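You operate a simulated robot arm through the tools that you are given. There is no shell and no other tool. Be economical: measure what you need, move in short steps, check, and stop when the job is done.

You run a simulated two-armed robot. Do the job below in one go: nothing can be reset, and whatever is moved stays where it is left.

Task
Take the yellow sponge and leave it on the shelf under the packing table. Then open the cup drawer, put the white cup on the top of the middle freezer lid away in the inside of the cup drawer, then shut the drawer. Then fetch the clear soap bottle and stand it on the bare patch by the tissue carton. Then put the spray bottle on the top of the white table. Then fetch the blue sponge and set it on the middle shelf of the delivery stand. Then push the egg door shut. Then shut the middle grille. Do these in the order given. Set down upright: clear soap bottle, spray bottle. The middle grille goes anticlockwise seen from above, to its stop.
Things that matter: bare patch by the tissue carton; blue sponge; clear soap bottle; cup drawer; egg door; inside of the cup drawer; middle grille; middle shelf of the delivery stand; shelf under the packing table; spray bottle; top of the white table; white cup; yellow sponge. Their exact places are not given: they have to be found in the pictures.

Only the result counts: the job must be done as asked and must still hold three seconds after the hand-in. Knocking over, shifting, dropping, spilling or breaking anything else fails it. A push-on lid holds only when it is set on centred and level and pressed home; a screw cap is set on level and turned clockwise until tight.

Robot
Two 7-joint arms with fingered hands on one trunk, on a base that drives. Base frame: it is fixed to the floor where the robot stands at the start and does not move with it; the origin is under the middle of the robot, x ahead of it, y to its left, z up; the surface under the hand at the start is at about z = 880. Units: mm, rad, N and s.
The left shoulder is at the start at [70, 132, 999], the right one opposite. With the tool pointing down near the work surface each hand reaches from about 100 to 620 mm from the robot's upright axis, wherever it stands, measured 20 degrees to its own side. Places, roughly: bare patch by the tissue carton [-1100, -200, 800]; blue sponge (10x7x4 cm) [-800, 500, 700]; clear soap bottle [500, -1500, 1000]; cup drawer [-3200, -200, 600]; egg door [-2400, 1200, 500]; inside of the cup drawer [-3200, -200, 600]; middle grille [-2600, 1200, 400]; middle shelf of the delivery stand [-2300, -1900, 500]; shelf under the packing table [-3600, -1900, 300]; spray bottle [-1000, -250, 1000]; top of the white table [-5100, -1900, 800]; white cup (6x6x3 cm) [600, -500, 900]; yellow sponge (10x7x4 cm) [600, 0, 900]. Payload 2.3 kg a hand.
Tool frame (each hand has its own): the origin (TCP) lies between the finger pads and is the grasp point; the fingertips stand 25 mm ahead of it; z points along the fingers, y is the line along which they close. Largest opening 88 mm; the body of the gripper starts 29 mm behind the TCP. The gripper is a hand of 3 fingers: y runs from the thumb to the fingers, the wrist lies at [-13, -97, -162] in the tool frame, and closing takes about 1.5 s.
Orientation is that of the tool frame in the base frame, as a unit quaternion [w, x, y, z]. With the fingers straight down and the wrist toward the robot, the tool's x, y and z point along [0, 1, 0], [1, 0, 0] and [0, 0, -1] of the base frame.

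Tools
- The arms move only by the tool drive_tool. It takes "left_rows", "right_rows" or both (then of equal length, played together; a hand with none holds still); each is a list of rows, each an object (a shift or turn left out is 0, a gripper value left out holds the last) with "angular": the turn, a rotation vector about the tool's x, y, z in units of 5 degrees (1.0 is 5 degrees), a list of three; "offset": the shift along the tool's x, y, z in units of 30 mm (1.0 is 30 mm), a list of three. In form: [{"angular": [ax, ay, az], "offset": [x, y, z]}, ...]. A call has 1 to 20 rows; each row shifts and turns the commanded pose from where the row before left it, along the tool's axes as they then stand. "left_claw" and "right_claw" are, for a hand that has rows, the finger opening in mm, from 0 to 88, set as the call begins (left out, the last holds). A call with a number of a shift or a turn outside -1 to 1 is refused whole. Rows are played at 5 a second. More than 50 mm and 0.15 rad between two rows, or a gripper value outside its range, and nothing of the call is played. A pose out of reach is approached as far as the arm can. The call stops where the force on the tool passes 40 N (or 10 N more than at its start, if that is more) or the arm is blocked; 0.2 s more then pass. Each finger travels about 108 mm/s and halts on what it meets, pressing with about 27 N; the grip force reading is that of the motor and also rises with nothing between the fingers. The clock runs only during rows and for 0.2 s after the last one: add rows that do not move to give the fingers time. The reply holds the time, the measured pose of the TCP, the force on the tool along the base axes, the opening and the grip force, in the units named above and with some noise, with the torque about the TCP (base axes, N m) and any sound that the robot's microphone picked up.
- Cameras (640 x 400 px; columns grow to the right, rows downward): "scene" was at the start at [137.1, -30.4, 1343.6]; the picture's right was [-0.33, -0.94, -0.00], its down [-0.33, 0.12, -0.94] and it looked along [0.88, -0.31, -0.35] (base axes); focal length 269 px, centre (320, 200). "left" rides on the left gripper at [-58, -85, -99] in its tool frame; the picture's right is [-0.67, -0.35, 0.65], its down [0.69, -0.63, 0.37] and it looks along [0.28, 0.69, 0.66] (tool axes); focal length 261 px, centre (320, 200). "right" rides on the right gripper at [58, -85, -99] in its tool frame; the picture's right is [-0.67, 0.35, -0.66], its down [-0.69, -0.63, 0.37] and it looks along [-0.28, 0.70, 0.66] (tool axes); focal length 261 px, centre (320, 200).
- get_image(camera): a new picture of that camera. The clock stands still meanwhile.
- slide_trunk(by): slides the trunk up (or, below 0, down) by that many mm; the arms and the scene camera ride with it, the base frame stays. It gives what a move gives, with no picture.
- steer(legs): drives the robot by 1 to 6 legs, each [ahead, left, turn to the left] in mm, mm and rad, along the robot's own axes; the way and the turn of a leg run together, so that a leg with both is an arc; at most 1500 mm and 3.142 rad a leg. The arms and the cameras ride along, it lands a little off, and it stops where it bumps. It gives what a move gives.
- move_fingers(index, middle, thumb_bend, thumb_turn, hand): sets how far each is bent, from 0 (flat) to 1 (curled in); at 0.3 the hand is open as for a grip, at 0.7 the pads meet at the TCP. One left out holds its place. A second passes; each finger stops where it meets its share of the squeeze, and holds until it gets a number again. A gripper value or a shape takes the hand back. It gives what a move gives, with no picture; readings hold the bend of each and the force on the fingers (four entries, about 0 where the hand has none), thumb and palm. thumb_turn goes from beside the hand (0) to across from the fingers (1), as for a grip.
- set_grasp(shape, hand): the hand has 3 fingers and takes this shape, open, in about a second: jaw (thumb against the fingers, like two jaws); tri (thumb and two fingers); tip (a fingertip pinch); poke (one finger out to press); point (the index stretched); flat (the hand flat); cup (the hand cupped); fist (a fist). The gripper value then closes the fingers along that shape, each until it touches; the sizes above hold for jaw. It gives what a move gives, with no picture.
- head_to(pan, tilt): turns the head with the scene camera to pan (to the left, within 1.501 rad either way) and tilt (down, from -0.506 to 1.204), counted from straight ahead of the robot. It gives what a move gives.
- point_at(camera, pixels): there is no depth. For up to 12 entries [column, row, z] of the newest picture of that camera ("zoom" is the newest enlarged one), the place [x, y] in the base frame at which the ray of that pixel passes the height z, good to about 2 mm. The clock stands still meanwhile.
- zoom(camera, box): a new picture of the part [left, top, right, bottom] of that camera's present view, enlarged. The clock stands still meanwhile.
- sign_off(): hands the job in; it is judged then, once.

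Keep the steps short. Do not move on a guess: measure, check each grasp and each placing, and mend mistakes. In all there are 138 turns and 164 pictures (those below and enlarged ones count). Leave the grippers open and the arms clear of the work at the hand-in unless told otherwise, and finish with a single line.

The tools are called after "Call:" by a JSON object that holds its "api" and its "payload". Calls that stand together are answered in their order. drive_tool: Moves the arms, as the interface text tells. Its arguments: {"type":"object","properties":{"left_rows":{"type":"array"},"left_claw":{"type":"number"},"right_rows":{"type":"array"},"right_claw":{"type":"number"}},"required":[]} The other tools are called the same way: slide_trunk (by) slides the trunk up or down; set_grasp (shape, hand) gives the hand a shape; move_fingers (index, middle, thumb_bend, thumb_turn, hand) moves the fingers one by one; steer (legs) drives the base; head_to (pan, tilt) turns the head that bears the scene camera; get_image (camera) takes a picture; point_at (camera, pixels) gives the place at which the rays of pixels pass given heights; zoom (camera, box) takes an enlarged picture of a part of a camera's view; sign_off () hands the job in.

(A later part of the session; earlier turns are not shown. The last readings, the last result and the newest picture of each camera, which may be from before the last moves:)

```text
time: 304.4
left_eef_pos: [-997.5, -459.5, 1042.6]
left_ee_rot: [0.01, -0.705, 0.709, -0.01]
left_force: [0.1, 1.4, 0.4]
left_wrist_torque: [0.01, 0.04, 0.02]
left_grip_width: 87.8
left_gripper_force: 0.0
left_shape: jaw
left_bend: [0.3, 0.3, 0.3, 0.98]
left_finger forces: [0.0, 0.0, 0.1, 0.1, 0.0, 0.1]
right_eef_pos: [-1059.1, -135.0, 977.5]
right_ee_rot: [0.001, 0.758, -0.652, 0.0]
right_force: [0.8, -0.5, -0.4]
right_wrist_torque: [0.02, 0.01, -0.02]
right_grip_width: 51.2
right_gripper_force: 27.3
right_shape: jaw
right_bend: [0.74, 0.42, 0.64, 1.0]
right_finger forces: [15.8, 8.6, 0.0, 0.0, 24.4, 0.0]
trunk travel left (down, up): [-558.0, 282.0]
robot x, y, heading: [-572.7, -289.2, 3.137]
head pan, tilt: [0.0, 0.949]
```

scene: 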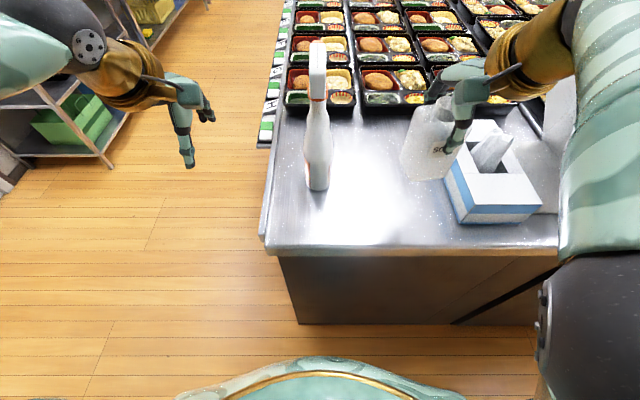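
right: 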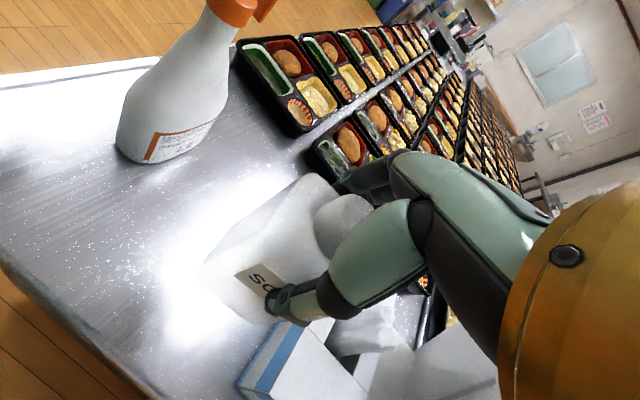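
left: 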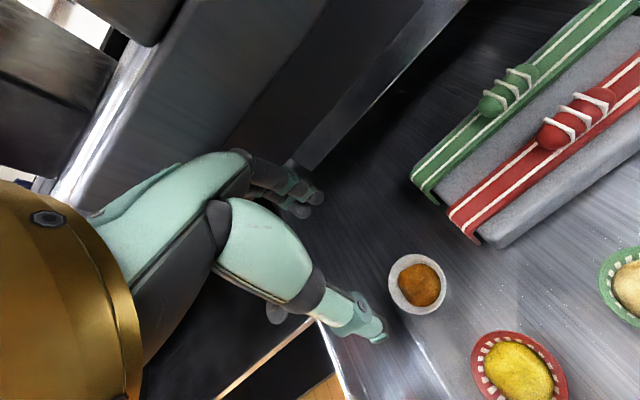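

No contact yet; I step down further.

Call:
{"api": "drive_tool", "payload": {"right_rows": [{"offset": [0, 0, 0.13]}, {}]}}

Call:
{"api": "drive_tool", "payload": {"right_rows": [{"offset": [0, 0, 0.13]}, {}]}}

Call:
{"api": "drive_tool", "payload": {"right_rows": [{"offset": [0, 0, 0.13]}, {}]}}

Call:
{"api": "drive_tool", "payload": {"right_rows": [{"offset": [0, 0, 0.13]}, {}]}}

```text
time: 305.0
left_eef_pos: [-997.5, -458.9, 1043.4]
left_ee_rot: [0.011, -0.705, 0.709, -0.009]
left_force: [0.5, -0.2, -0.3]
left_wrist_torque: [-0.03, 0.0, 0.02]
left_grip_width: 87.6
left_gripper_force: 0.2
left_shape: jaw
left_bend: [0.3, 0.3, 0.3, 0.98]
left_finger forces: [0.1, 0.0, 0.1, 0.1, 0.0, 0.0]
right_eef_pos: [-1059.8, -135.1, 972.9]
right_ee_rot: [0.002, 0.759, -0.651, 0.001]
right_force: [0.0, -0.8, 0.2]
right_wrist_torque: [-0.02, -0.03, -0.03]
right_grip_width: 51.1
right_gripper_force: 27.2
right_shape: jaw
right_bend: [0.74, 0.42, 0.64, 1.0]
right_finger forces: [15.7, 8.6, 0.0, 0.0, 24.4, 0.1]
trunk travel left (down, up): [-558.0, 282.0]
robot x, y, heading: [-571.0, -287.9, 3.136]
head pan, tilt: [0.0, 0.949]
```

```text
time: 305.6
left_eef_pos: [-996.7, -459.2, 1043.8]
left_ee_rot: [0.009, -0.705, 0.709, -0.009]
left_force: [-0.5, 0.0, -0.4]
left_wrist_torque: [0.01, 0.0, -0.03]
left_grip_width: 87.7
left_gripper_force: 0.0
left_shape: jaw
left_bend: [0.3, 0.3, 0.3, 0.98]
left_finger forces: [0.1, 0.0, 0.1, 0.0, 0.0, 0.0]
right_eef_pos: [-1059.7, -135.0, 970.3]
right_ee_rot: [0.001, 0.758, -0.652, 0.0]
right_force: [0.8, -0.4, -0.1]
right_wrist_torque: [0.01, 0.01, -0.01]
right_grip_width: 51.5
right_gripper_force: 26.9
right_shape: jaw
right_bend: [0.74, 0.42, 0.64, 1.0]
right_finger forces: [15.9, 8.6, 0.1, 0.0, 24.3, 0.0]
trunk travel left (down, up): [-558.0, 282.0]
robot x, y, heading: [-572.2, -285.1, 3.14]
head pan, tilt: [0.0, 0.949]
```

```text
time: 306.2
left_eef_pos: [-998.2, -459.1, 1044.3]
left_ee_rot: [0.009, -0.705, 0.709, -0.01]
left_force: [0.1, -1.1, 1.2]
left_wrist_torque: [-0.01, 0.01, 0.0]
left_grip_width: 87.7
left_gripper_force: 0.1
left_shape: jaw
left_bend: [0.3, 0.3, 0.3, 0.98]
left_finger forces: [0.0, 0.1, 0.0, 0.0, 0.0, 0.0]
right_eef_pos: [-1059.5, -134.3, 967.2]
right_ee_rot: [0.002, 0.759, -0.651, 0.001]
right_force: [0.2, -0.5, 0.6]
right_wrist_torque: [-0.01, 0.03, 0.0]
right_grip_width: 51.0
right_gripper_force: 27.6
right_shape: jaw
right_bend: [0.74, 0.42, 0.64, 1.0]
right_finger forces: [15.8, 8.6, 0.0, 0.1, 24.4, 0.0]
trunk travel left (down, up): [-558.0, 282.0]
robot x, y, heading: [-572.4, -289.4, 3.137]
head pan, tilt: [0.0, 0.949]
```

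```text
time: 306.8
left_eef_pos: [-997.4, -458.8, 1043.9]
left_ee_rot: [0.009, -0.705, 0.709, -0.01]
left_force: [-0.7, 0.1, -0.6]
left_wrist_torque: [-0.02, 0.01, -0.03]
left_grip_width: 87.7
left_gripper_force: 0.0
left_shape: jaw
left_bend: [0.3, 0.3, 0.3, 0.98]
left_finger forces: [0.0, 0.0, 0.1, 0.0, 0.0, 0.0]
right_eef_pos: [-1059.2, -135.3, 962.1]
right_ee_rot: [0.002, 0.758, -0.652, 0.0]
right_force: [-0.5, -0.3, 0.5]
right_wrist_torque: [0.01, -0.01, 0.02]
right_grip_width: 51.1
right_gripper_force: 27.1
right_shape: jaw
right_bend: [0.74, 0.42, 0.64, 1.0]
right_finger forces: [15.8, 8.6, 0.1, 0.1, 24.4, 0.0]
trunk travel left (down, up): [-558.0, 282.0]
robot x, y, heading: [-572.6, -283.4, 3.133]
head pan, tilt: [0.0, 0.949]
```

Call:
{"api": "drive_tool", "payload": {"right_rows": [{"offset": [0, 0, 0.13]}, {}]}}

Call:
{"api": "drive_tool", "payload": {"right_rows": [{"offset": [0, 0, 0.13]}, {}]}}

Call:
{"api": "zoom", "payload": {"camera": "scene", "box": [280, 80, 560, 260]}}

```text
time: 307.4
left_eef_pos: [-997.7, -459.6, 1043.5]
left_ee_rot: [0.01, -0.705, 0.709, -0.01]
left_force: [-0.1, 0.9, 0.6]
left_wrist_torque: [0.02, 0.0, 0.03]
left_grip_width: 87.6
left_gripper_force: 0.0
left_shape: jaw
left_bend: [0.3, 0.3, 0.3, 0.98]
left_finger forces: [0.0, 0.0, 0.1, 0.0, 0.1, 0.0]
right_eef_pos: [-1058.5, -134.9, 957.8]
right_ee_rot: [0.001, 0.759, -0.652, -0.001]
right_force: [0.2, 1.0, -0.4]
right_wrist_torque: [0.0, -0.03, -0.01]
right_grip_width: 51.2
right_gripper_force: 26.8
right_shape: jaw
right_bend: [0.74, 0.42, 0.64, 1.0]
right_finger forces: [15.7, 8.7, 0.0, 0.1, 24.5, 0.0]
trunk travel left (down, up): [-558.0, 282.0]
robot x, y, heading: [-577.7, -286.1, 3.136]
head pan, tilt: [0.0, 0.949]
```

```text
time: 308.0
left_eef_pos: [-996.8, -459.8, 1042.7]
left_ee_rot: [0.009, -0.705, 0.709, -0.01]
left_force: [0.6, -0.3, 0.0]
left_wrist_torque: [-0.03, -0.02, -0.04]
left_grip_width: 87.7
left_gripper_force: 0.2
left_shape: jaw
left_bend: [0.3, 0.3, 0.3, 0.98]
left_finger forces: [0.0, 0.0, 0.0, 0.1, 0.0, 0.0]
right_eef_pos: [-1058.8, -134.1, 955.1]
right_ee_rot: [0.001, 0.758, -0.652, 0.0]
right_force: [-0.6, -0.3, -0.4]
right_wrist_torque: [-0.04, 0.01, 0.03]
right_grip_width: 51.2
right_gripper_force: 26.8
right_shape: jaw
right_bend: [0.74, 0.42, 0.64, 1.0]
right_finger forces: [15.8, 8.6, 0.0, 0.1, 24.4, 0.0]
trunk travel left (down, up): [-558.0, 282.0]
robot x, y, heading: [-572.7, -284.4, 3.135]
head pan, tilt: [0.0, 0.949]
```

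```text
2.22 times, centred on (420, 170) of scene
```

zoom: 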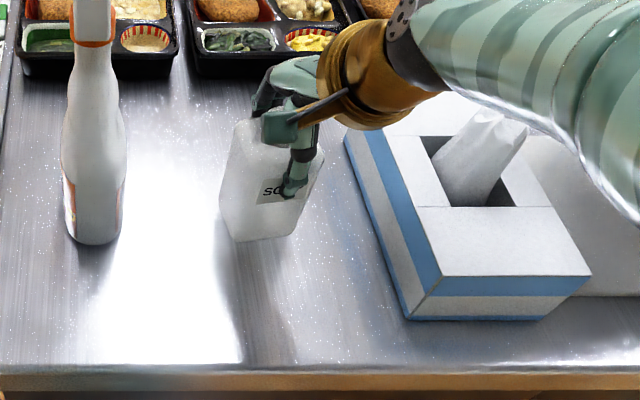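

Call:
{"api": "drive_tool", "payload": {"right_rows": [{"offset": [0, 0, 0.15]}, {}]}}

Call:
{"api": "drive_tool", "payload": {"right_rows": [{"offset": [0, 0, 0.15]}, {}]}}

Call:
{"api": "drive_tool", "payload": {"right_rows": [{"offset": [0, 0, 0.15]}, {}]}}

```text
time: 308.6
left_eef_pos: [-997.7, -458.2, 1043.6]
left_ee_rot: [0.009, -0.705, 0.709, -0.01]
left_force: [-0.1, 0.7, 0.1]
left_wrist_torque: [-0.02, 0.0, 0.02]
left_grip_width: 87.9
left_gripper_force: 0.1
left_shape: jaw
left_bend: [0.3, 0.3, 0.3, 0.98]
left_finger forces: [0.0, 0.0, 0.0, 0.1, 0.0, 0.1]
right_eef_pos: [-1058.2, -135.1, 951.1]
right_ee_rot: [0.002, 0.759, -0.651, 0.001]
right_force: [0.6, 0.0, -0.5]
right_wrist_torque: [-0.02, -0.03, -0.01]
right_grip_width: 51.0
right_gripper_force: 27.1
right_shape: jaw
right_bend: [0.74, 0.42, 0.64, 1.0]
right_finger forces: [15.7, 8.6, 0.0, 0.0, 24.4, 0.1]
trunk travel left (down, up): [-558.0, 282.0]
robot x, y, heading: [-570.8, -287.9, 3.139]
head pan, tilt: [0.0, 0.949]
```

```text
time: 309.2
left_eef_pos: [-997.8, -458.1, 1043.1]
left_ee_rot: [0.009, -0.705, 0.709, -0.009]
left_force: [-0.6, -0.4, 0.2]
left_wrist_torque: [0.05, -0.02, 0.01]
left_grip_width: 87.6
left_gripper_force: 0.1
left_shape: jaw
left_bend: [0.3, 0.3, 0.3, 0.98]
left_finger forces: [0.0, 0.0, 0.0, 0.0, 0.1, 0.1]
right_eef_pos: [-1058.3, -135.1, 945.3]
right_ee_rot: [0.001, 0.759, -0.651, 0.0]
right_force: [0.5, 0.2, -0.3]
right_wrist_torque: [0.02, -0.04, -0.04]
right_grip_width: 51.2
right_gripper_force: 27.4
right_shape: jaw
right_bend: [0.74, 0.42, 0.64, 1.0]
right_finger forces: [15.8, 8.6, 0.0, 0.0, 24.4, 0.0]
trunk travel left (down, up): [-558.0, 282.0]
robot x, y, heading: [-572.8, -287.8, 3.14]
head pan, tilt: [0.0, 0.949]
```

```text
time: 309.8
left_eef_pos: [-997.3, -460.4, 1043.9]
left_ee_rot: [0.009, -0.705, 0.709, -0.009]
left_force: [0.7, -1.2, 0.6]
left_wrist_torque: [0.03, -0.01, -0.03]
left_grip_width: 87.6
left_gripper_force: 0.1
left_shape: jaw
left_bend: [0.3, 0.3, 0.3, 0.98]
left_finger forces: [0.0, 0.0, 0.1, 0.0, 0.0, 0.1]
right_eef_pos: [-1058.2, -137.0, 944.0]
right_ee_rot: [0.003, 0.759, -0.651, -0.001]
right_force: [-1.4, 0.0, 5.5]
right_wrist_torque: [0.01, 0.09, -0.03]
right_grip_width: 51.2
right_gripper_force: 26.9
right_shape: jaw
right_bend: [0.74, 0.42, 0.64, 1.0]
right_finger forces: [16.7, 9.3, 0.1, 0.0, 25.0, 0.1]
trunk travel left (down, up): [-558.0, 282.0]
robot x, y, heading: [-574.0, -285.5, 3.139]
head pan, tilt: [0.0, 0.949]
```

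Contact (table ≈850). I open and lift straight up.

Call:
{"api": "drive_tool", "payload": {"right_rows": [{}, {}, {}, {}, {}, {}, {}], "right_claw": 84}}

Call:
{"api": "drive_tool", "payload": {"right_rows": [{"offset": [0, 0, -0.5]}, {"offset": [0, 0, -1]}, {"offset": [0, 0, -1]}, {"offset": [0, 0, -1]}, {}]}}

Call:
{"api": "get_image", "payload": {"camera": "scene"}}

```text
time: 311.4
left_eef_pos: [-997.3, -459.0, 1043.3]
left_ee_rot: [0.009, -0.705, 0.709, -0.01]
left_force: [-0.3, 0.8, -0.7]
left_wrist_torque: [-0.02, -0.03, -0.03]
left_grip_width: 87.7
left_gripper_force: 0.0
left_shape: jaw
left_bend: [0.3, 0.3, 0.3, 0.98]
left_finger forces: [0.0, 0.0, 0.0, 0.0, 0.1, 0.1]
right_eef_pos: [-1058.2, -135.4, 940.3]
right_ee_rot: [0.001, 0.759, -0.652, -0.001]
right_force: [0.2, -0.4, 0.7]
right_wrist_torque: [0.01, -0.02, -0.05]
right_grip_width: 83.6
right_gripper_force: 0.1
right_shape: jaw
right_bend: [0.32, 0.31, 0.31, 0.98]
right_finger forces: [0.0, 0.0, 0.0, 0.0, 0.0, 0.1]
trunk travel left (down, up): [-558.0, 282.0]
robot x, y, heading: [-569.2, -284.5, 3.14]
head pan, tilt: [0.0, 0.949]
```

```text
time: 312.6
left_eef_pos: [-997.2, -460.1, 1043.6]
left_ee_rot: [0.01, -0.706, 0.708, -0.01]
left_force: [0.6, -0.6, 0.3]
left_wrist_torque: [0.01, 0.01, 0.01]
left_grip_width: 87.6
left_gripper_force: 0.1
left_shape: jaw
left_bend: [0.3, 0.3, 0.3, 0.98]
left_finger forces: [0.0, 0.1, 0.0, 0.0, 0.1, 0.0]
right_eef_pos: [-1059.7, -134.8, 1046.2]
right_ee_rot: [0.001, 0.758, -0.652, 0.0]
right_force: [0.5, 0.1, 0.5]
right_wrist_torque: [-0.01, -0.02, 0.01]
right_grip_width: 83.8
right_gripper_force: 0.0
right_shape: jaw
right_bend: [0.32, 0.31, 0.31, 0.98]
right_finger forces: [0.1, 0.0, 0.0, 0.1, 0.1, 0.1]
trunk travel left (down, up): [-558.0, 282.0]
robot x, y, heading: [-572.7, -283.6, 3.143]
head pan, tilt: [0.0, 0.949]
```

```text
65 pictures are left
```

scene: 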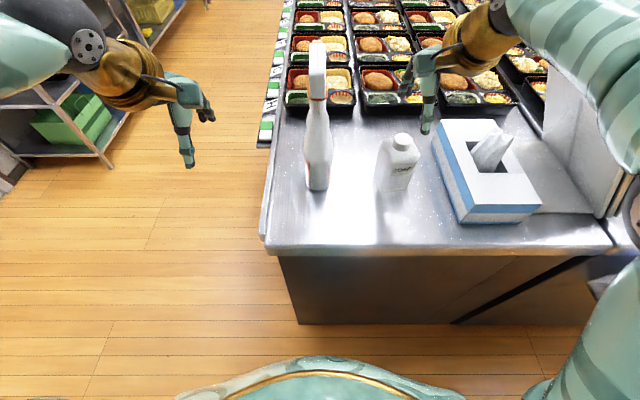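

The soap bottle stands well. Now the spray bottle: I measure its body and top.

Call:
{"api": "zoom", "payload": {"camera": "scene", "box": [260, 30, 380, 210]}}

Call:
{"api": "point_at", "payload": {"camera": "scene", "pixels": [[318, 190, 850], [304, 185, 850], [332, 185, 850], [317, 40, 1080], [317, 40, 1110], [317, 40, 1140], [305, 150, 930], [333, 150, 930], [398, 188, 850]]}}

Call:
{"api": "get_image", "payload": {"camera": "left"}}

```text
2.22 times, centred on (320, 120) of scene
```

zoom: 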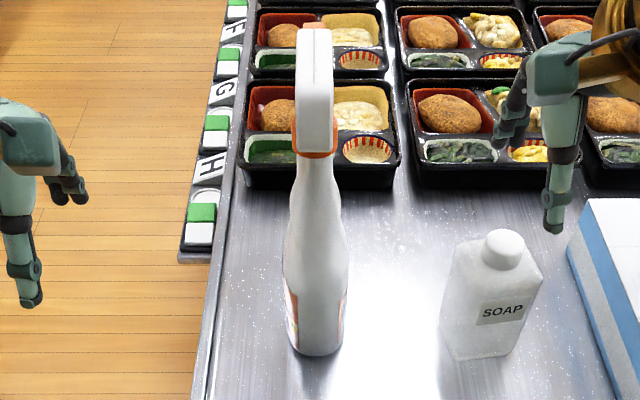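

```text
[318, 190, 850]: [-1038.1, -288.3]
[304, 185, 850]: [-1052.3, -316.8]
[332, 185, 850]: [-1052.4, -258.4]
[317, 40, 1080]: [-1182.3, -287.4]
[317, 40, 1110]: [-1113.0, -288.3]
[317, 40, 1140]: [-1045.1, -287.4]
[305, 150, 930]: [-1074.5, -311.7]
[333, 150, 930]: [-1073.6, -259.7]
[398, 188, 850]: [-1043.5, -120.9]
```

```text
63 pictures are left
```

left: 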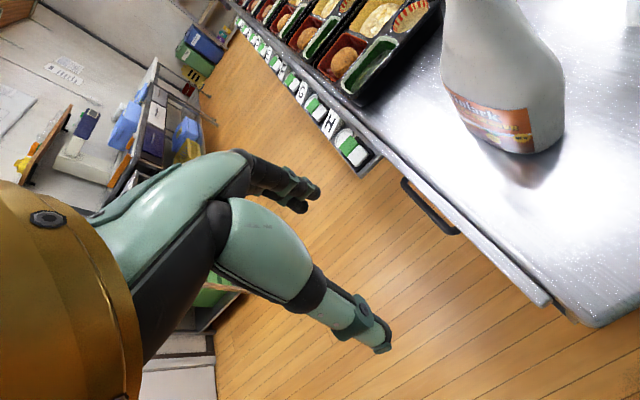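

Call:
{"api": "point_at", "payload": {"camera": "left", "pixels": [[563, 143, 850], [515, 155, 850], [470, 128, 850], [447, 95, 870]]}}

Call:
{"api": "drive_tool", "payload": {"left_rows": [{"angular": [-0.866, 0.866, 0.866]}, {"angular": [-0.866, 0.866, 0.866]}, {"angular": [-0.866, 0.866, 0.866]}, {"angular": [-0.866, 0.866, 0.866]}, {"angular": [-0.866, 0.866, 0.866]}, {"angular": [-0.866, 0.866, 0.866]}, {"angular": [-0.866, 0.866, 0.866]}, {"angular": [-0.866, 0.866, 0.866]}, {"angular": [-0.866, 0.866, 0.866]}, {"angular": [-0.866, 0.866, 0.866]}, {"angular": [-0.866, 0.866, 0.866]}, {"angular": [-0.866, 0.866, 0.866]}, {"angular": [-0.866, 0.866, 0.866]}, {"angular": [-0.866, 0.866, 0.866]}, {"angular": [-0.866, 0.866, 0.866]}, {"angular": [-0.866, 0.866, 0.866]}, {}]}}

Call:
{"api": "get_image", "payload": {"camera": "scene"}}

```text
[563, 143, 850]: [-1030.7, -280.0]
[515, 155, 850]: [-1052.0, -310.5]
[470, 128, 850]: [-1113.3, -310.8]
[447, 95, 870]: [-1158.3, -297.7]
```

```text
time: 316.2
left_eef_pos: [-997.8, -459.3, 1042.4]
left_ee_rot: [-0.698, 0.002, 0.716, 0.001]
left_force: [0.5, -0.3, 0.7]
left_wrist_torque: [-0.01, 0.01, -0.01]
left_grip_width: 87.5
left_gripper_force: 0.0
left_shape: jaw
left_bend: [0.3, 0.3, 0.3, 0.98]
left_finger forces: [0.1, 0.0, 0.0, 0.0, 0.0, 0.1]
right_eef_pos: [-1060.5, -135.0, 1045.9]
right_ee_rot: [0.001, 0.759, -0.652, 0.0]
right_force: [-0.6, -0.1, -0.1]
right_wrist_torque: [-0.04, 0.0, -0.04]
right_grip_width: 83.8
right_gripper_force: 0.1
right_shape: jaw
right_bend: [0.32, 0.31, 0.31, 0.98]
right_finger forces: [0.0, 0.0, 0.0, 0.0, 0.0, 0.1]
trunk travel left (down, up): [-558.0, 282.0]
robot x, y, heading: [-573.0, -284.4, 3.139]
head pan, tilt: [0.0, 0.949]
```

```text
62 pictures are left
```

scene: 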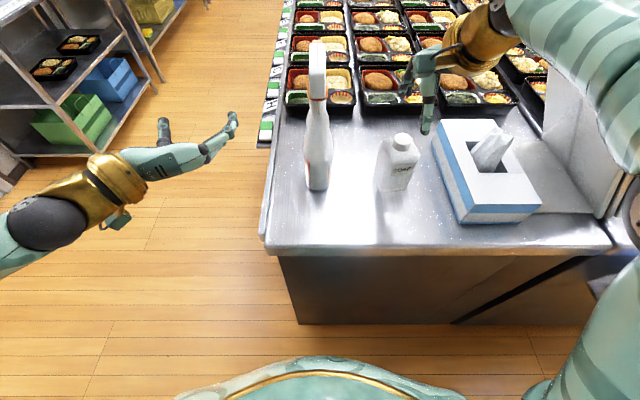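

The left hand now points forward with jaws horizontal. I back off 110 mm, then bring the hand to y=-288, z≈925 in front of the spray bottle.

Call:
{"api": "steer", "payload": {"legs": [[-110, 0, 0]]}}

Call:
{"api": "drive_tool", "payload": {"left_rows": [{"offset": [-0.65, 0.95, 0]}, {"offset": [-0.65, 0.95, 0]}, {"offset": [-0.65, 0.95, 0]}, {"offset": [-0.65, 0.95, 0]}, {"offset": [-0.65, 0.95, 0]}, {"offset": [-0.65, 0.95, 0]}, {}], "left_claw": 88}}

Call:
{"api": "get_image", "payload": {"camera": "scene"}}

```text
time: 317.4
left_eef_pos: [-888.0, -459.3, 1043.0]
left_ee_rot: [-0.697, 0.001, 0.717, 0.001]
left_force: [0.7, 0.4, 0.2]
left_wrist_torque: [-0.03, 0.04, 0.02]
left_grip_width: 87.5
left_gripper_force: 0.1
left_shape: jaw
left_bend: [0.3, 0.3, 0.3, 0.98]
left_finger forces: [0.0, 0.0, 0.0, 0.1, 0.0, 0.0]
right_eef_pos: [-952.3, -135.7, 1044.1]
right_ee_rot: [0.001, 0.758, -0.652, 0.0]
right_force: [-0.2, -0.4, -0.7]
right_wrist_torque: [-0.01, 0.04, 0.01]
right_grip_width: 83.7
right_gripper_force: 0.1
right_shape: jaw
right_bend: [0.32, 0.31, 0.31, 0.98]
right_finger forces: [0.0, 0.1, 0.0, 0.1, 0.1, 0.1]
trunk travel left (down, up): [-558.0, 282.0]
robot x, y, heading: [-463.2, -286.3, 3.143]
head pan, tilt: [0.0, 0.949]
```

```text
time: 319.0
left_eef_pos: [-892.4, -315.3, 949.3]
left_ee_rot: [-0.697, 0.004, 0.718, 0.003]
left_force: [-0.4, -0.5, -0.3]
left_wrist_torque: [0.01, 0.02, -0.01]
left_grip_width: 87.7
left_gripper_force: 0.0
left_shape: jaw
left_bend: [0.3, 0.3, 0.3, 0.98]
left_finger forces: [0.0, 0.1, 0.1, 0.0, 0.1, 0.0]
left hand out of reach, approached as far as the arm can: row 5, 6
right_eef_pos: [-952.9, -135.8, 1045.9]
right_ee_rot: [0.001, 0.759, -0.651, 0.0]
right_force: [0.4, -0.4, 0.6]
right_wrist_torque: [0.02, 0.02, 0.02]
right_grip_width: 83.6
right_gripper_force: 0.1
right_shape: jaw
right_bend: [0.32, 0.31, 0.31, 0.98]
right_finger forces: [0.0, 0.0, 0.0, 0.0, 0.0, 0.0]
trunk travel left (down, up): [-558.0, 282.0]
robot x, y, heading: [-463.0, -288.9, 3.14]
head pan, tilt: [0.0, 0.949]
```

```text
61 pictures are left
```

scene: 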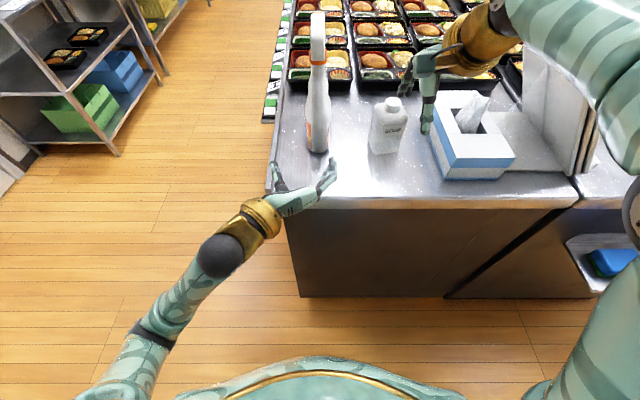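

I strafe 27 mm right to line up with the bottle, drive ahead 90 mm and check.

Call:
{"api": "steer", "payload": {"legs": [[0, -27, 0], [90, 0, 0]]}}

Call:
{"api": "get_image", "payload": {"camera": "scene"}}

Call:
{"api": "get_image", "payload": {"camera": "left"}}

```text
time: 320.5
left_eef_pos: [-982.6, -286.8, 949.4]
left_ee_rot: [-0.698, 0.004, 0.716, 0.003]
left_force: [0.2, -0.1, 0.2]
left_wrist_torque: [0.02, 0.0, -0.01]
left_grip_width: 87.9
left_gripper_force: 0.1
left_shape: jaw
left_bend: [0.3, 0.3, 0.3, 0.98]
left_finger forces: [0.0, 0.0, 0.1, 0.0, 0.0, 0.0]
right_eef_pos: [-1043.4, -106.7, 1044.5]
right_ee_rot: [0.002, 0.759, -0.651, -0.001]
right_force: [-0.5, 0.7, -0.2]
right_wrist_torque: [0.0, 0.0, -0.01]
right_grip_width: 83.4
right_gripper_force: 0.1
right_shape: jaw
right_bend: [0.32, 0.31, 0.31, 0.98]
right_finger forces: [0.0, 0.1, 0.1, 0.0, 0.0, 0.0]
trunk travel left (down, up): [-558.0, 282.0]
robot x, y, heading: [-555.3, -258.1, 3.13]
head pan, tilt: [0.0, 0.949]
```

```text
60 pictures are left
```

scene: 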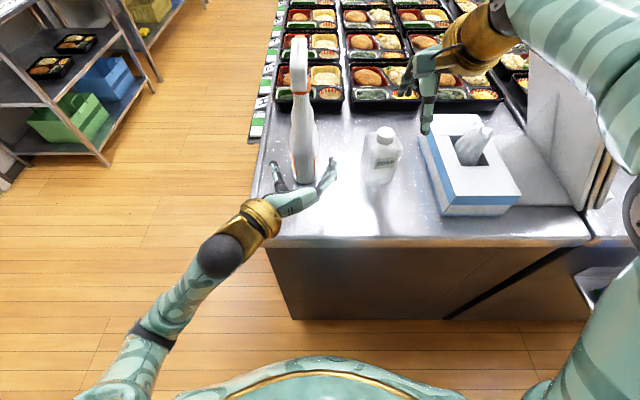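

```text
59 pictures are left
```

left: 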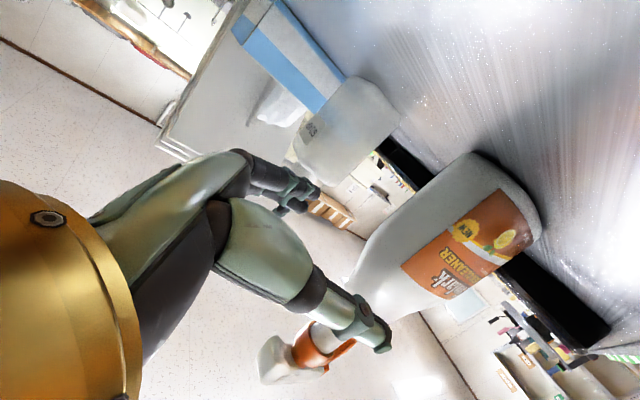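

The bottle lies between thumb and fingers. I advance 68 mm and close.

Call:
{"api": "steer", "payload": {"legs": [[68, 0, 0]]}}

Call:
{"api": "get_image", "payload": {"camera": "left"}}

```text
time: 321.5
left_eef_pos: [-1049.9, -287.6, 949.5]
left_ee_rot: [-0.697, 0.005, 0.717, 0.003]
left_force: [0.8, -0.4, 0.6]
left_wrist_torque: [0.02, 0.03, -0.06]
left_grip_width: 88.1
left_gripper_force: 0.1
left_shape: jaw
left_bend: [0.3, 0.3, 0.3, 0.98]
left_finger forces: [0.0, 0.1, 0.0, 0.0, 0.0, 0.0]
right_eef_pos: [-1110.4, -109.0, 1046.6]
right_ee_rot: [0.002, 0.759, -0.651, 0.0]
right_force: [-0.8, 0.9, -0.3]
right_wrist_torque: [0.0, 0.03, 0.02]
right_grip_width: 83.5
right_gripper_force: 0.1
right_shape: jaw
right_bend: [0.32, 0.31, 0.31, 0.98]
right_finger forces: [0.0, 0.0, 0.0, 0.0, 0.0, 0.0]
trunk travel left (down, up): [-558.0, 282.0]
robot x, y, heading: [-622.0, -259.5, 3.138]
head pan, tilt: [0.0, 0.949]
```

```text
58 pictures are left
```

left: 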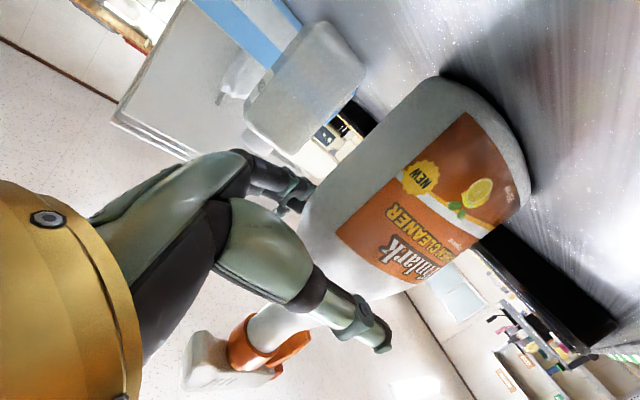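

I lower 25 mm with the trunk to get onto the straighter body, and close.

Call:
{"api": "slide_trunk", "payload": {"by": -22}}

Call:
{"api": "drive_tool", "payload": {"left_rows": [{}, {}, {}, {}, {}, {}, {}], "left_claw": 30}}

Call:
{"api": "get_image", "payload": {"camera": "left"}}

```text
time: 322.2
left_eef_pos: [-1051.2, -288.5, 926.8]
left_ee_rot: [-0.696, 0.005, 0.718, 0.003]
left_force: [-0.4, 0.3, -0.3]
left_wrist_torque: [0.02, -0.01, -0.03]
left_grip_width: 88.0
left_gripper_force: 0.1
left_shape: jaw
left_bend: [0.3, 0.3, 0.3, 0.98]
left_finger forces: [0.0, 0.0, 0.0, 0.1, 0.0, 0.1]
right_eef_pos: [-1111.5, -107.7, 1022.6]
right_ee_rot: [0.001, 0.758, -0.652, 0.0]
right_force: [0.6, -0.3, 0.1]
right_wrist_torque: [-0.02, 0.0, -0.01]
right_grip_width: 83.9
right_gripper_force: 0.1
right_shape: jaw
right_bend: [0.32, 0.31, 0.31, 0.98]
right_finger forces: [0.0, 0.0, 0.0, 0.1, 0.0, 0.0]
trunk travel left (down, up): [-536.0, 304.0]
robot x, y, heading: [-624.4, -256.5, 3.137]
head pan, tilt: [0.0, 0.949]
```

```text
time: 323.8
left_eef_pos: [-1050.7, -287.5, 926.2]
left_ee_rot: [-0.697, 0.005, 0.717, 0.004]
left_force: [-0.3, -0.7, 1.2]
left_wrist_torque: [0.02, 0.02, 0.01]
left_grip_width: 48.5
left_gripper_force: 26.8
left_shape: jaw
left_bend: [0.74, 0.42, 0.67, 1.0]
left_finger forces: [15.8, 8.8, 0.1, 0.0, 24.5, 0.1]
right_eef_pos: [-1109.7, -108.9, 1023.1]
right_ee_rot: [0.002, 0.759, -0.651, -0.001]
right_force: [0.0, 0.8, 0.2]
right_wrist_torque: [-0.03, 0.01, -0.01]
right_grip_width: 84.0
right_gripper_force: 0.0
right_shape: jaw
right_bend: [0.32, 0.31, 0.31, 0.98]
right_finger forces: [0.0, 0.1, 0.0, 0.1, 0.0, 0.1]
trunk travel left (down, up): [-536.0, 304.0]
robot x, y, heading: [-625.5, -258.8, 3.14]
head pan, tilt: [0.0, 0.949]
```

```text
57 pictures are left
```

left: 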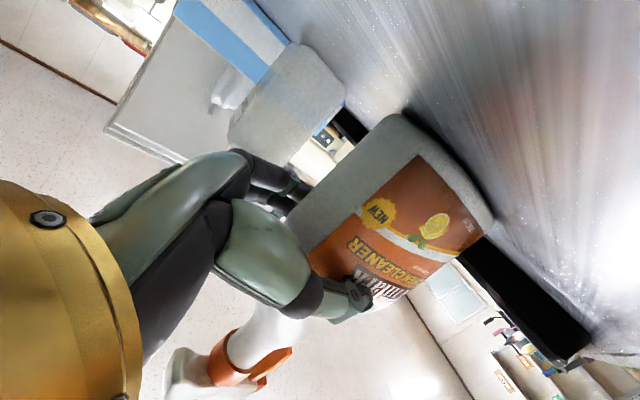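

Gripped (48 mm). I lift with the trunk 130 mm and back out.

Call:
{"api": "slide_trunk", "payload": {"by": 130}}

Call:
{"api": "steer", "payload": {"legs": [[-300, 0, 0]]}}

Call:
{"api": "get_image", "payload": {"camera": "scene"}}

```text
time: 325.4
left_eef_pos: [-1053.5, -288.0, 1056.5]
left_ee_rot: [-0.697, 0.004, 0.717, 0.003]
left_force: [-0.9, 0.7, -8.0]
left_wrist_torque: [-0.01, -0.26, 0.03]
left_grip_width: 46.9
left_gripper_force: 27.6
left_shape: jaw
left_bend: [0.74, 0.45, 0.68, 0.96]
left_finger forces: [17.5, 6.4, 0.0, 0.0, 24.0, 0.1]
right_eef_pos: [-1112.2, -108.5, 1152.3]
right_ee_rot: [0.001, 0.759, -0.651, 0.001]
right_force: [0.2, 0.2, 0.4]
right_wrist_torque: [0.01, 0.0, 0.01]
right_grip_width: 83.6
right_gripper_force: 0.0
right_shape: jaw
right_bend: [0.32, 0.31, 0.31, 0.98]
right_finger forces: [0.1, 0.0, 0.0, 0.0, 0.0, 0.1]
trunk travel left (down, up): [-666.0, 174.0]
robot x, y, heading: [-622.2, -262.2, 3.143]
head pan, tilt: [0.0, 0.949]
```

```text
time: 327.4
left_eef_pos: [-761.3, -287.6, 1056.0]
left_ee_rot: [-0.695, 0.006, 0.719, 0.004]
left_force: [-0.7, 0.4, -8.0]
left_wrist_torque: [0.0, -0.25, -0.02]
left_grip_width: 47.0
left_gripper_force: 27.0
left_shape: jaw
left_bend: [0.74, 0.45, 0.68, 0.96]
left_finger forces: [17.4, 6.6, 0.1, 0.0, 23.9, 0.1]
right_eef_pos: [-820.2, -107.3, 1151.9]
right_ee_rot: [0.002, 0.757, -0.653, 0.001]
right_force: [-0.6, 0.6, -0.8]
right_wrist_torque: [-0.04, 0.01, 0.0]
right_grip_width: 83.5
right_gripper_force: 0.1
right_shape: jaw
right_bend: [0.32, 0.31, 0.31, 0.98]
right_finger forces: [0.1, 0.0, 0.1, 0.0, 0.0, 0.0]
trunk travel left (down, up): [-666.0, 174.0]
robot x, y, heading: [-327.9, -259.5, 3.135]
head pan, tilt: [0.0, 0.949]
```

```text
56 pictures are left
```

scene: 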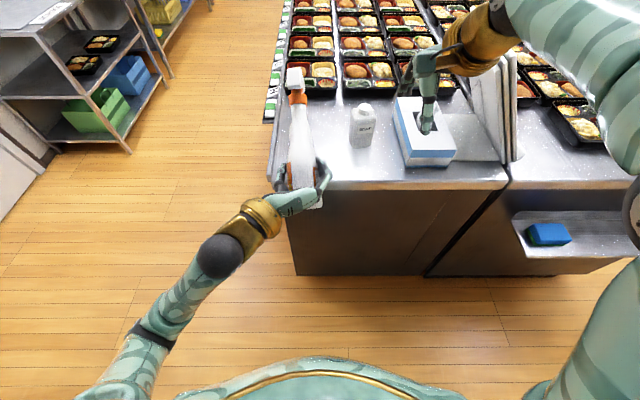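

The spray bottle is held (≈0.8 kg). I drive along the aisle toward the white table and look.

Call:
{"api": "steer", "payload": {"legs": [[0, 800, 0.006], [1500, 0, 0], [1500, 0, 0], [900, 0, 0]]}}

Call:
{"api": "head_to", "payload": {"pan": 0.55, "tilt": 0.5}}

Call:
{"api": "get_image", "payload": {"camera": "scene"}}

```text
time: 350.0
left_eef_pos: [-4654.4, -1099.5, 1057.4]
left_ee_rot: [-0.696, -0.001, 0.718, -0.002]
left_force: [-0.6, 0.0, -6.8]
left_wrist_torque: [0.01, -0.23, 0.0]
left_grip_width: 46.9
left_gripper_force: 26.4
left_shape: jaw
left_bend: [0.74, 0.45, 0.68, 0.96]
left_finger forces: [17.4, 6.4, 0.1, 0.1, 23.8, 0.2]
right_eef_pos: [-4715.6, -920.1, 1152.3]
right_ee_rot: [0.001, 0.763, -0.646, 0.0]
right_force: [0.6, 0.2, 0.3]
right_wrist_torque: [-0.01, 0.01, 0.02]
right_grip_width: 83.8
right_gripper_force: 0.0
right_shape: jaw
right_bend: [0.32, 0.31, 0.31, 0.98]
right_finger forces: [0.0, 0.0, 0.0, 0.0, 0.0, 0.0]
trunk travel left (down, up): [-666.0, 174.0]
robot x, y, heading: [-4223.9, -1066.5, -3.133]
head pan, tilt: [0.0, 0.949]
```

```text
time: 351.0
left_eef_pos: [-4654.8, -1099.3, 1055.7]
left_ee_rot: [-0.696, -0.001, 0.718, -0.002]
left_force: [0.5, 0.3, -6.8]
left_wrist_torque: [-0.02, -0.28, 0.06]
left_grip_width: 46.7
left_gripper_force: 26.9
left_shape: jaw
left_bend: [0.74, 0.45, 0.68, 0.96]
left_finger forces: [17.4, 6.5, 0.0, 0.0, 23.8, 0.2]
right_eef_pos: [-4716.8, -920.2, 1152.9]
right_ee_rot: [0.001, 0.763, -0.646, 0.0]
right_force: [0.9, 0.2, -0.1]
right_wrist_torque: [0.0, 0.02, 0.0]
right_grip_width: 83.7
right_gripper_force: 0.1
right_shape: jaw
right_bend: [0.32, 0.31, 0.31, 0.98]
right_finger forces: [0.1, 0.0, 0.2, 0.0, 0.0, 0.0]
trunk travel left (down, up): [-666.0, 174.0]
robot x, y, heading: [-4224.9, -1064.1, -3.132]
head pan, tilt: [0.55, 0.499]
```

```text
55 pictures are left
```

scene: 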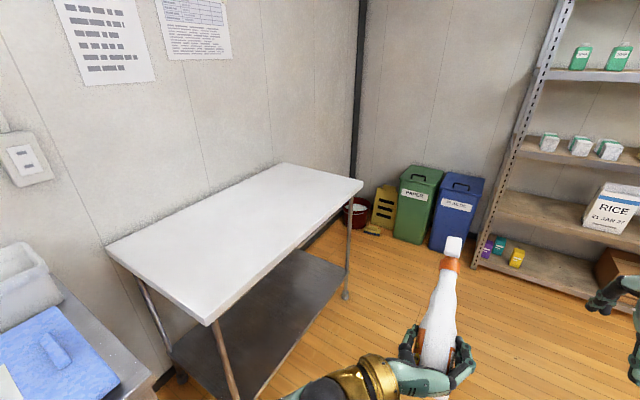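

Call:
{"api": "point_at", "payload": {"camera": "scene", "pixels": [[346, 298, 0], [363, 185, 850], [363, 185, 800], [210, 320, 850], [210, 320, 800], [107, 246, 850], [107, 246, 800], [283, 163, 850], [283, 163, 800]]}}

```text
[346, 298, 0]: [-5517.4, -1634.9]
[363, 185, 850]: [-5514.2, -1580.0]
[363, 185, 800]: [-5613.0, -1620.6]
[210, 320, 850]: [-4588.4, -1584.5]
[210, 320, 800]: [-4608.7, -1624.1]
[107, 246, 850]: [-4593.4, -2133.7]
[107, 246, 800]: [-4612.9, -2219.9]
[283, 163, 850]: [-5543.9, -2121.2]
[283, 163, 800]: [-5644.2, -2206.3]
```

White table top ≈ z 850, x -4590…-5530, y -1580…-2130, empty. I drive alongside, turn to face it and move in.

Call:
{"api": "steer", "payload": {"legs": [[620, 0, 0], [0, 0, 1.56], [240, -60, 0]]}}

Call:
{"api": "head_to", "payload": {"pan": 0.1, "tilt": 0.7}}

Call:
{"api": "get_image", "payload": {"camera": "scene"}}

```text
time: 359.7
left_eef_pos: [-4875.3, -1737.6, 1056.0]
left_ee_rot: [-0.495, -0.503, 0.511, -0.49]
left_force: [0.7, -0.9, -7.5]
left_wrist_torque: [0.23, 0.01, -0.04]
left_grip_width: 46.9
left_gripper_force: 26.9
left_shape: jaw
left_bend: [0.74, 0.45, 0.68, 0.96]
left_finger forces: [17.3, 6.2, 0.0, 0.0, 23.7, 0.5]
right_eef_pos: [-5054.5, -1796.0, 1152.6]
right_ee_rot: [0.001, 0.997, 0.076, 0.001]
right_force: [0.3, -0.2, -0.1]
right_wrist_torque: [0.01, 0.03, -0.01]
right_grip_width: 83.9
right_gripper_force: 0.0
right_shape: jaw
right_bend: [0.32, 0.31, 0.31, 0.98]
right_finger forces: [0.1, 0.0, 0.0, 0.0, 0.0, 0.0]
trunk travel left (down, up): [-666.0, 174.0]
robot x, y, heading: [-4905.3, -1309.8, -1.575]
head pan, tilt: [0.55, 0.499]
```

```text
time: 360.6
left_eef_pos: [-4876.5, -1737.3, 1056.3]
left_ee_rot: [-0.495, -0.504, 0.511, -0.49]
left_force: [-0.1, -0.5, -7.4]
left_wrist_torque: [0.28, -0.01, 0.02]
left_grip_width: 46.8
left_gripper_force: 27.2
left_shape: jaw
left_bend: [0.74, 0.45, 0.68, 0.96]
left_finger forces: [17.2, 6.3, 0.0, 0.0, 23.7, 0.5]
right_eef_pos: [-5056.6, -1796.4, 1152.7]
right_ee_rot: [0.0, 0.997, 0.075, 0.0]
right_force: [0.0, 0.3, 0.4]
right_wrist_torque: [0.01, -0.01, 0.0]
right_grip_width: 83.8
right_gripper_force: 0.1
right_shape: jaw
right_bend: [0.32, 0.31, 0.31, 0.98]
right_finger forces: [0.1, 0.0, 0.0, 0.1, 0.2, 0.1]
trunk travel left (down, up): [-666.0, 174.0]
robot x, y, heading: [-4906.9, -1307.7, -1.577]
head pan, tilt: [0.099, 0.7]
```

```text
54 pictures are left
```

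scene: 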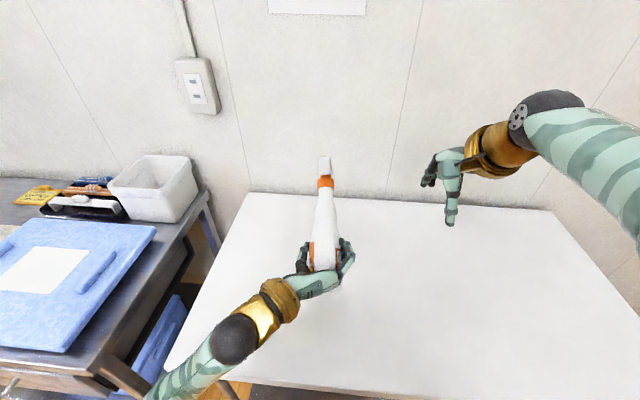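

Over the bare top. I lower the trunk 105 mm, then fine steps with the arm.

Call:
{"api": "slide_trunk", "payload": {"by": -105}}

Call:
{"api": "drive_tool", "payload": {"left_rows": [{"offset": [-0.25, 0, 0]}, {}]}}

Call:
{"api": "drive_tool", "payload": {"left_rows": [{"offset": [-0.2, 0, 0]}, {}]}}

Call:
{"api": "drive_tool", "payload": {"left_rows": [{"offset": [-0.15, 0, 0]}, {}]}}

Call:
{"api": "get_image", "payload": {"camera": "left"}}

```text
time: 361.9
left_eef_pos: [-4875.9, -1736.2, 952.8]
left_ee_rot: [-0.495, -0.505, 0.51, -0.49]
left_force: [-0.1, -1.7, 3.6]
left_wrist_torque: [0.17, 0.1, -0.03]
left_grip_width: 46.6
left_gripper_force: 26.9
left_shape: jaw
left_bend: [0.74, 0.45, 0.68, 0.97]
left_finger forces: [18.0, 7.8, 0.1, 0.0, 24.7, 1.7]
right_eef_pos: [-5055.7, -1793.9, 1048.4]
right_ee_rot: [0.002, 0.997, 0.075, 0.001]
right_force: [-0.8, 0.1, -0.7]
right_wrist_torque: [0.01, -0.02, 0.0]
right_grip_width: 84.0
right_gripper_force: 0.1
right_shape: jaw
right_bend: [0.32, 0.31, 0.31, 0.98]
right_finger forces: [0.0, 0.0, 0.0, 0.0, 0.0, 0.0]
trunk travel left (down, up): [-561.0, 279.0]
robot x, y, heading: [-4903.8, -1303.8, -1.575]
head pan, tilt: [0.099, 0.7]
```

```text
time: 362.6
left_eef_pos: [-4876.3, -1732.1, 950.2]
left_ee_rot: [-0.499, -0.501, 0.51, -0.49]
left_force: [-2.9, 0.0, 25.9]
left_wrist_torque: [0.05, 0.53, 0.0]
left_grip_width: 47.2
left_gripper_force: 27.0
left_shape: jaw
left_bend: [0.74, 0.44, 0.67, 0.99]
left_finger forces: [20.4, 10.2, 0.0, 0.1, 25.8, 6.1]
right_eef_pos: [-5057.2, -1790.1, 1050.1]
right_ee_rot: [0.003, 0.997, 0.075, 0.002]
right_force: [0.2, 0.0, -0.3]
right_wrist_torque: [-0.03, -0.03, -0.02]
right_grip_width: 84.2
right_gripper_force: 0.1
right_shape: jaw
right_bend: [0.32, 0.31, 0.31, 0.98]
right_finger forces: [0.1, 0.0, 0.1, 0.1, 0.0, 0.0]
trunk travel left (down, up): [-561.0, 279.0]
robot x, y, heading: [-4901.9, -1307.5, -1.578]
head pan, tilt: [0.099, 0.7]
```

```text
time: 363.2
left_eef_pos: [-4875.4, -1731.8, 949.4]
left_ee_rot: [0.508, 0.497, -0.505, 0.489]
left_force: [-2.5, 6.2, 27.8]
left_wrist_torque: [0.68, 0.54, 0.02]
left_grip_width: 47.6
left_gripper_force: 26.8
left_shape: jaw
left_bend: [0.3, 0.44, 0.67, 1.0]
left_finger forces: [19.5, 8.5, 0.0, 0.0, 25.1, 16.4]
left hand out of reach, approached as far as the arm can: row 1
right_eef_pos: [-5055.6, -1790.1, 1049.5]
right_ee_rot: [0.003, 0.997, 0.075, 0.002]
right_force: [0.2, 0.3, 0.5]
right_wrist_torque: [0.0, 0.0, -0.02]
right_grip_width: 83.4
right_gripper_force: 0.0
right_shape: jaw
right_bend: [0.32, 0.31, 0.31, 0.98]
right_finger forces: [0.0, 0.1, 0.0, 0.0, 0.1, 0.0]
trunk travel left (down, up): [-561.0, 279.0]
robot x, y, heading: [-4905.4, -1308.4, -1.58]
head pan, tilt: [0.099, 0.7]
stopped in row 2 (left hand): the force on the tool passed its limit at 41 N (the readings are from after the stop); the commanded pose is now the measured one
```

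```text
time: 363.8
left_eef_pos: [-4876.2, -1730.5, 947.9]
left_ee_rot: [0.513, 0.494, -0.503, 0.489]
left_force: [-2.3, 6.3, 29.0]
left_wrist_torque: [0.83, 0.52, -0.02]
left_grip_width: 47.7
left_gripper_force: 27.2
left_shape: jaw
left_bend: [0.3, 0.44, 0.67, 1.0]
left_finger forces: [19.4, 8.4, 0.1, 0.0, 25.4, 18.3]
right_eef_pos: [-5057.1, -1790.7, 1050.2]
right_ee_rot: [0.004, 0.997, 0.076, 0.001]
right_force: [0.1, -0.2, -0.5]
right_wrist_torque: [0.03, -0.03, 0.01]
right_grip_width: 83.9
right_gripper_force: 0.1
right_shape: jaw
right_bend: [0.32, 0.31, 0.31, 0.98]
right_finger forces: [0.0, 0.0, 0.1, 0.1, 0.0, 0.0]
trunk travel left (down, up): [-561.0, 279.0]
robot x, y, heading: [-4904.0, -1309.4, -1.577]
head pan, tilt: [0.099, 0.7]
stopped in row 2 (left hand): the force on the tool passed its limit at 41 N (the readings are from after the stop); the commanded pose is now the measured one
```

```text
53 pictures are left
```

left: 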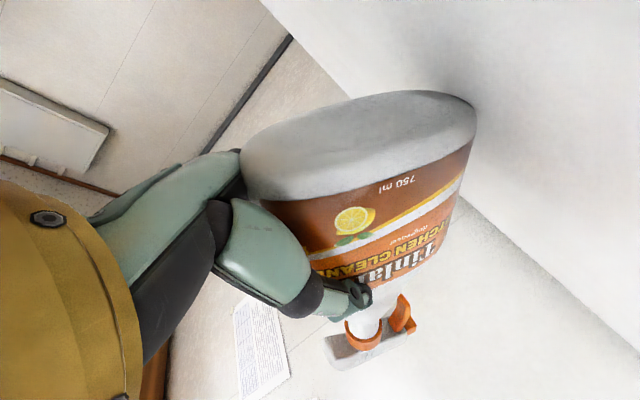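

The bottle has pivoted in the grip by about 25° (top away), and rests on its far edge. I lift, back off 85 mm, pitch the hand up 25° to make the bottle upright, and look.

Call:
{"api": "slide_trunk", "payload": {"by": 70}}

Call:
{"api": "steer", "payload": {"legs": [[-85, 0, 0]]}}

Call:
{"api": "drive_tool", "payload": {"left_rows": [{"angular": [0, 1, 0]}, {"angular": [0, 1, 0]}, {"angular": [0, 1, 0]}, {"angular": [0, 1, 0]}, {"angular": [0, 1, 0]}, {}]}}

Call:
{"api": "get_image", "payload": {"camera": "scene"}}

Call:
{"api": "get_image", "payload": {"camera": "right"}}

```text
time: 364.9
left_eef_pos: [-4873.5, -1738.0, 1010.5]
left_ee_rot: [-0.504, -0.499, 0.509, -0.487]
left_force: [-1.0, -0.6, -8.0]
left_wrist_torque: [0.31, 0.01, 0.02]
left_grip_width: 47.2
left_gripper_force: 26.8
left_shape: jaw
left_bend: [0.74, 0.45, 0.68, 0.96]
left_finger forces: [15.9, 6.4, 0.1, 0.0, 23.6, 1.8]
right_eef_pos: [-5056.9, -1798.2, 1117.2]
right_ee_rot: [0.0, 0.997, 0.075, 0.001]
right_force: [-0.5, 0.4, -0.1]
right_wrist_torque: [0.0, 0.01, 0.0]
right_grip_width: 83.9
right_gripper_force: 0.0
right_shape: jaw
right_bend: [0.32, 0.31, 0.31, 0.98]
right_finger forces: [0.1, 0.0, 0.0, 0.1, 0.0, 0.1]
trunk travel left (down, up): [-631.0, 209.0]
robot x, y, heading: [-4902.2, -1310.1, -1.582]
head pan, tilt: [0.099, 0.7]
```

```text
time: 365.9
left_eef_pos: [-4874.1, -1655.2, 1009.5]
left_ee_rot: [-0.504, -0.499, 0.51, -0.487]
left_force: [0.7, 0.2, -7.5]
left_wrist_torque: [0.25, -0.01, -0.04]
left_grip_width: 46.9
left_gripper_force: 27.3
left_shape: jaw
left_bend: [0.74, 0.45, 0.68, 0.96]
left_finger forces: [16.0, 6.3, 0.1, 0.0, 23.6, 1.9]
right_eef_pos: [-5056.4, -1715.3, 1116.6]
right_ee_rot: [-0.001, 0.997, 0.075, 0.002]
right_force: [-0.1, -0.2, -0.9]
right_wrist_torque: [0.01, -0.01, -0.01]
right_grip_width: 83.8
right_gripper_force: 0.0
right_shape: jaw
right_bend: [0.32, 0.31, 0.31, 0.98]
right_finger forces: [0.0, 0.1, 0.0, 0.0, 0.0, 0.0]
trunk travel left (down, up): [-631.0, 209.0]
robot x, y, heading: [-4901.4, -1223.3, -1.579]
head pan, tilt: [0.099, 0.7]
```

```text
time: 367.3
left_eef_pos: [-4874.2, -1652.6, 1010.1]
left_ee_rot: [-0.505, -0.499, 0.509, -0.487]
left_force: [0.2, 0.0, -7.9]
left_wrist_torque: [0.3, -0.01, 0.01]
left_grip_width: 47.2
left_gripper_force: 26.9
left_shape: jaw
left_bend: [0.74, 0.45, 0.68, 0.96]
left_finger forces: [16.0, 6.4, 0.1, 0.0, 23.6, 1.7]
left hand out of reach, approached as far as the arm can: row 1, 2, 3, 4, 5
right_eef_pos: [-5055.7, -1711.5, 1117.2]
right_ee_rot: [0.001, 0.997, 0.075, 0.001]
right_force: [-0.1, -0.1, -0.5]
right_wrist_torque: [-0.01, 0.02, 0.01]
right_grip_width: 83.8
right_gripper_force: 0.1
right_shape: jaw
right_bend: [0.32, 0.31, 0.31, 0.98]
right_finger forces: [0.0, 0.1, 0.1, 0.0, 0.0, 0.0]
trunk travel left (down, up): [-631.0, 209.0]
robot x, y, heading: [-4902.9, -1221.9, -1.572]
head pan, tilt: [0.099, 0.7]
```

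```text
52 pictures are left
```

scene: 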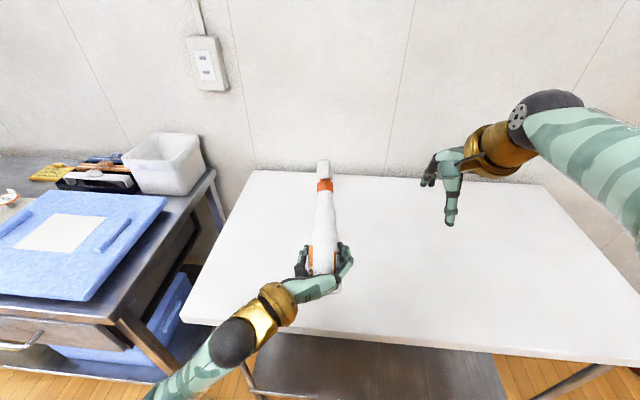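

```text
51 pictures are left
```

right: 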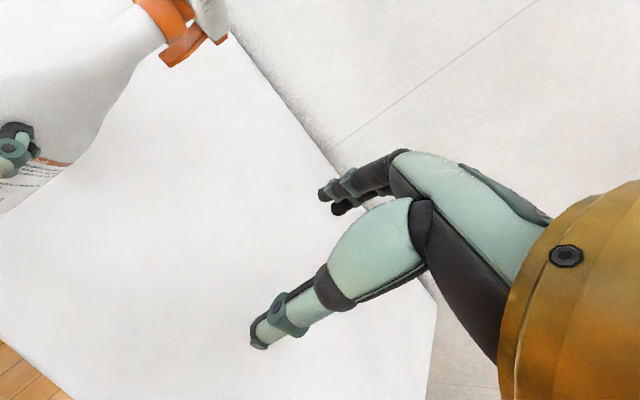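

The pitch isn't reachable this close to the body's midline. I move the hand 135 mm to the left first, then try the pitch.

Call:
{"api": "drive_tool", "payload": {"left_rows": [{"offset": [0, -0.9, 0]}, {"offset": [0, -0.9, 0]}, {"offset": [0, -0.9, 0]}, {"offset": [0, -0.9, 0]}, {"offset": [0, -0.9, 0]}, {}]}}

```text
time: 368.7
left_eef_pos: [-4742.2, -1662.7, 1014.1]
left_ee_rot: [-0.504, -0.499, 0.51, -0.487]
left_force: [0.0, -0.1, -7.3]
left_wrist_torque: [0.28, 0.0, -0.01]
left_grip_width: 46.9
left_gripper_force: 27.3
left_shape: jaw
left_bend: [0.74, 0.45, 0.68, 0.96]
left_finger forces: [16.3, 6.5, 0.0, 0.0, 23.5, 1.8]
left hand out of reach, approached as far as the arm can: row 5
right_eef_pos: [-5055.9, -1712.7, 1117.0]
right_ee_rot: [0.0, 0.997, 0.075, 0.001]
right_force: [-0.2, 0.0, -0.5]
right_wrist_torque: [-0.02, 0.01, -0.01]
right_grip_width: 83.6
right_gripper_force: 0.1
right_shape: jaw
right_bend: [0.32, 0.31, 0.31, 0.98]
right_finger forces: [0.0, 0.0, 0.0, 0.0, 0.0, 0.0]
trunk travel left (down, up): [-631.0, 209.0]
robot x, y, heading: [-4909.0, -1221.0, -1.583]
head pan, tilt: [0.099, 0.7]
```

Call:
{"api": "drive_tool", "payload": {"left_rows": [{"angular": [0, 1, 0]}, {"angular": [0, 1, 0]}, {"angular": [0, 1, 0]}, {"angular": [0, 1, 0]}, {"angular": [0, 1, 0]}, {}]}}

Call:
{"api": "get_image", "payload": {"camera": "scene"}}

```text
time: 370.1
left_eef_pos: [-4753.3, -1720.3, 1030.3]
left_ee_rot: [0.603, 0.382, -0.388, 0.583]
left_force: [0.4, -0.5, -6.3]
left_wrist_torque: [0.32, -0.01, 0.02]
left_grip_width: 46.9
left_gripper_force: 26.9
left_shape: jaw
left_bend: [0.74, 0.45, 0.68, 0.96]
left_finger forces: [16.2, 6.7, 0.0, 0.0, 23.9, 2.1]
left hand out of reach, approached as far as the arm can: row 1, 2, 3, 4
right_eef_pos: [-5055.2, -1711.5, 1117.7]
right_ee_rot: [0.001, 0.997, 0.075, 0.001]
right_force: [1.2, 1.1, 0.3]
right_wrist_torque: [0.01, 0.0, -0.03]
right_grip_width: 83.5
right_gripper_force: 0.1
right_shape: jaw
right_bend: [0.32, 0.31, 0.31, 0.98]
right_finger forces: [0.0, 0.1, 0.0, 0.0, 0.0, 0.0]
trunk travel left (down, up): [-631.0, 209.0]
robot x, y, heading: [-4902.0, -1222.8, -1.584]
head pan, tilt: [0.099, 0.7]
```

```text
50 pictures are left
```

scene: 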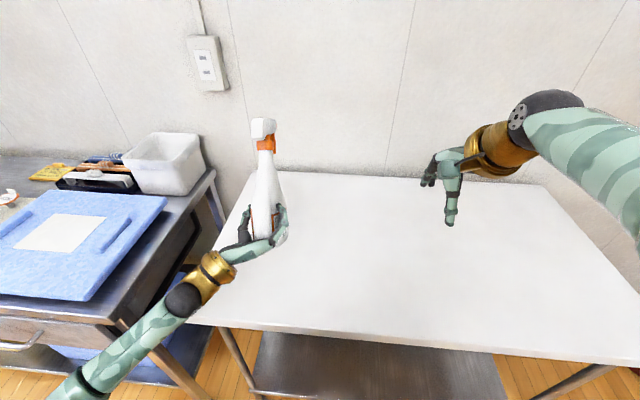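

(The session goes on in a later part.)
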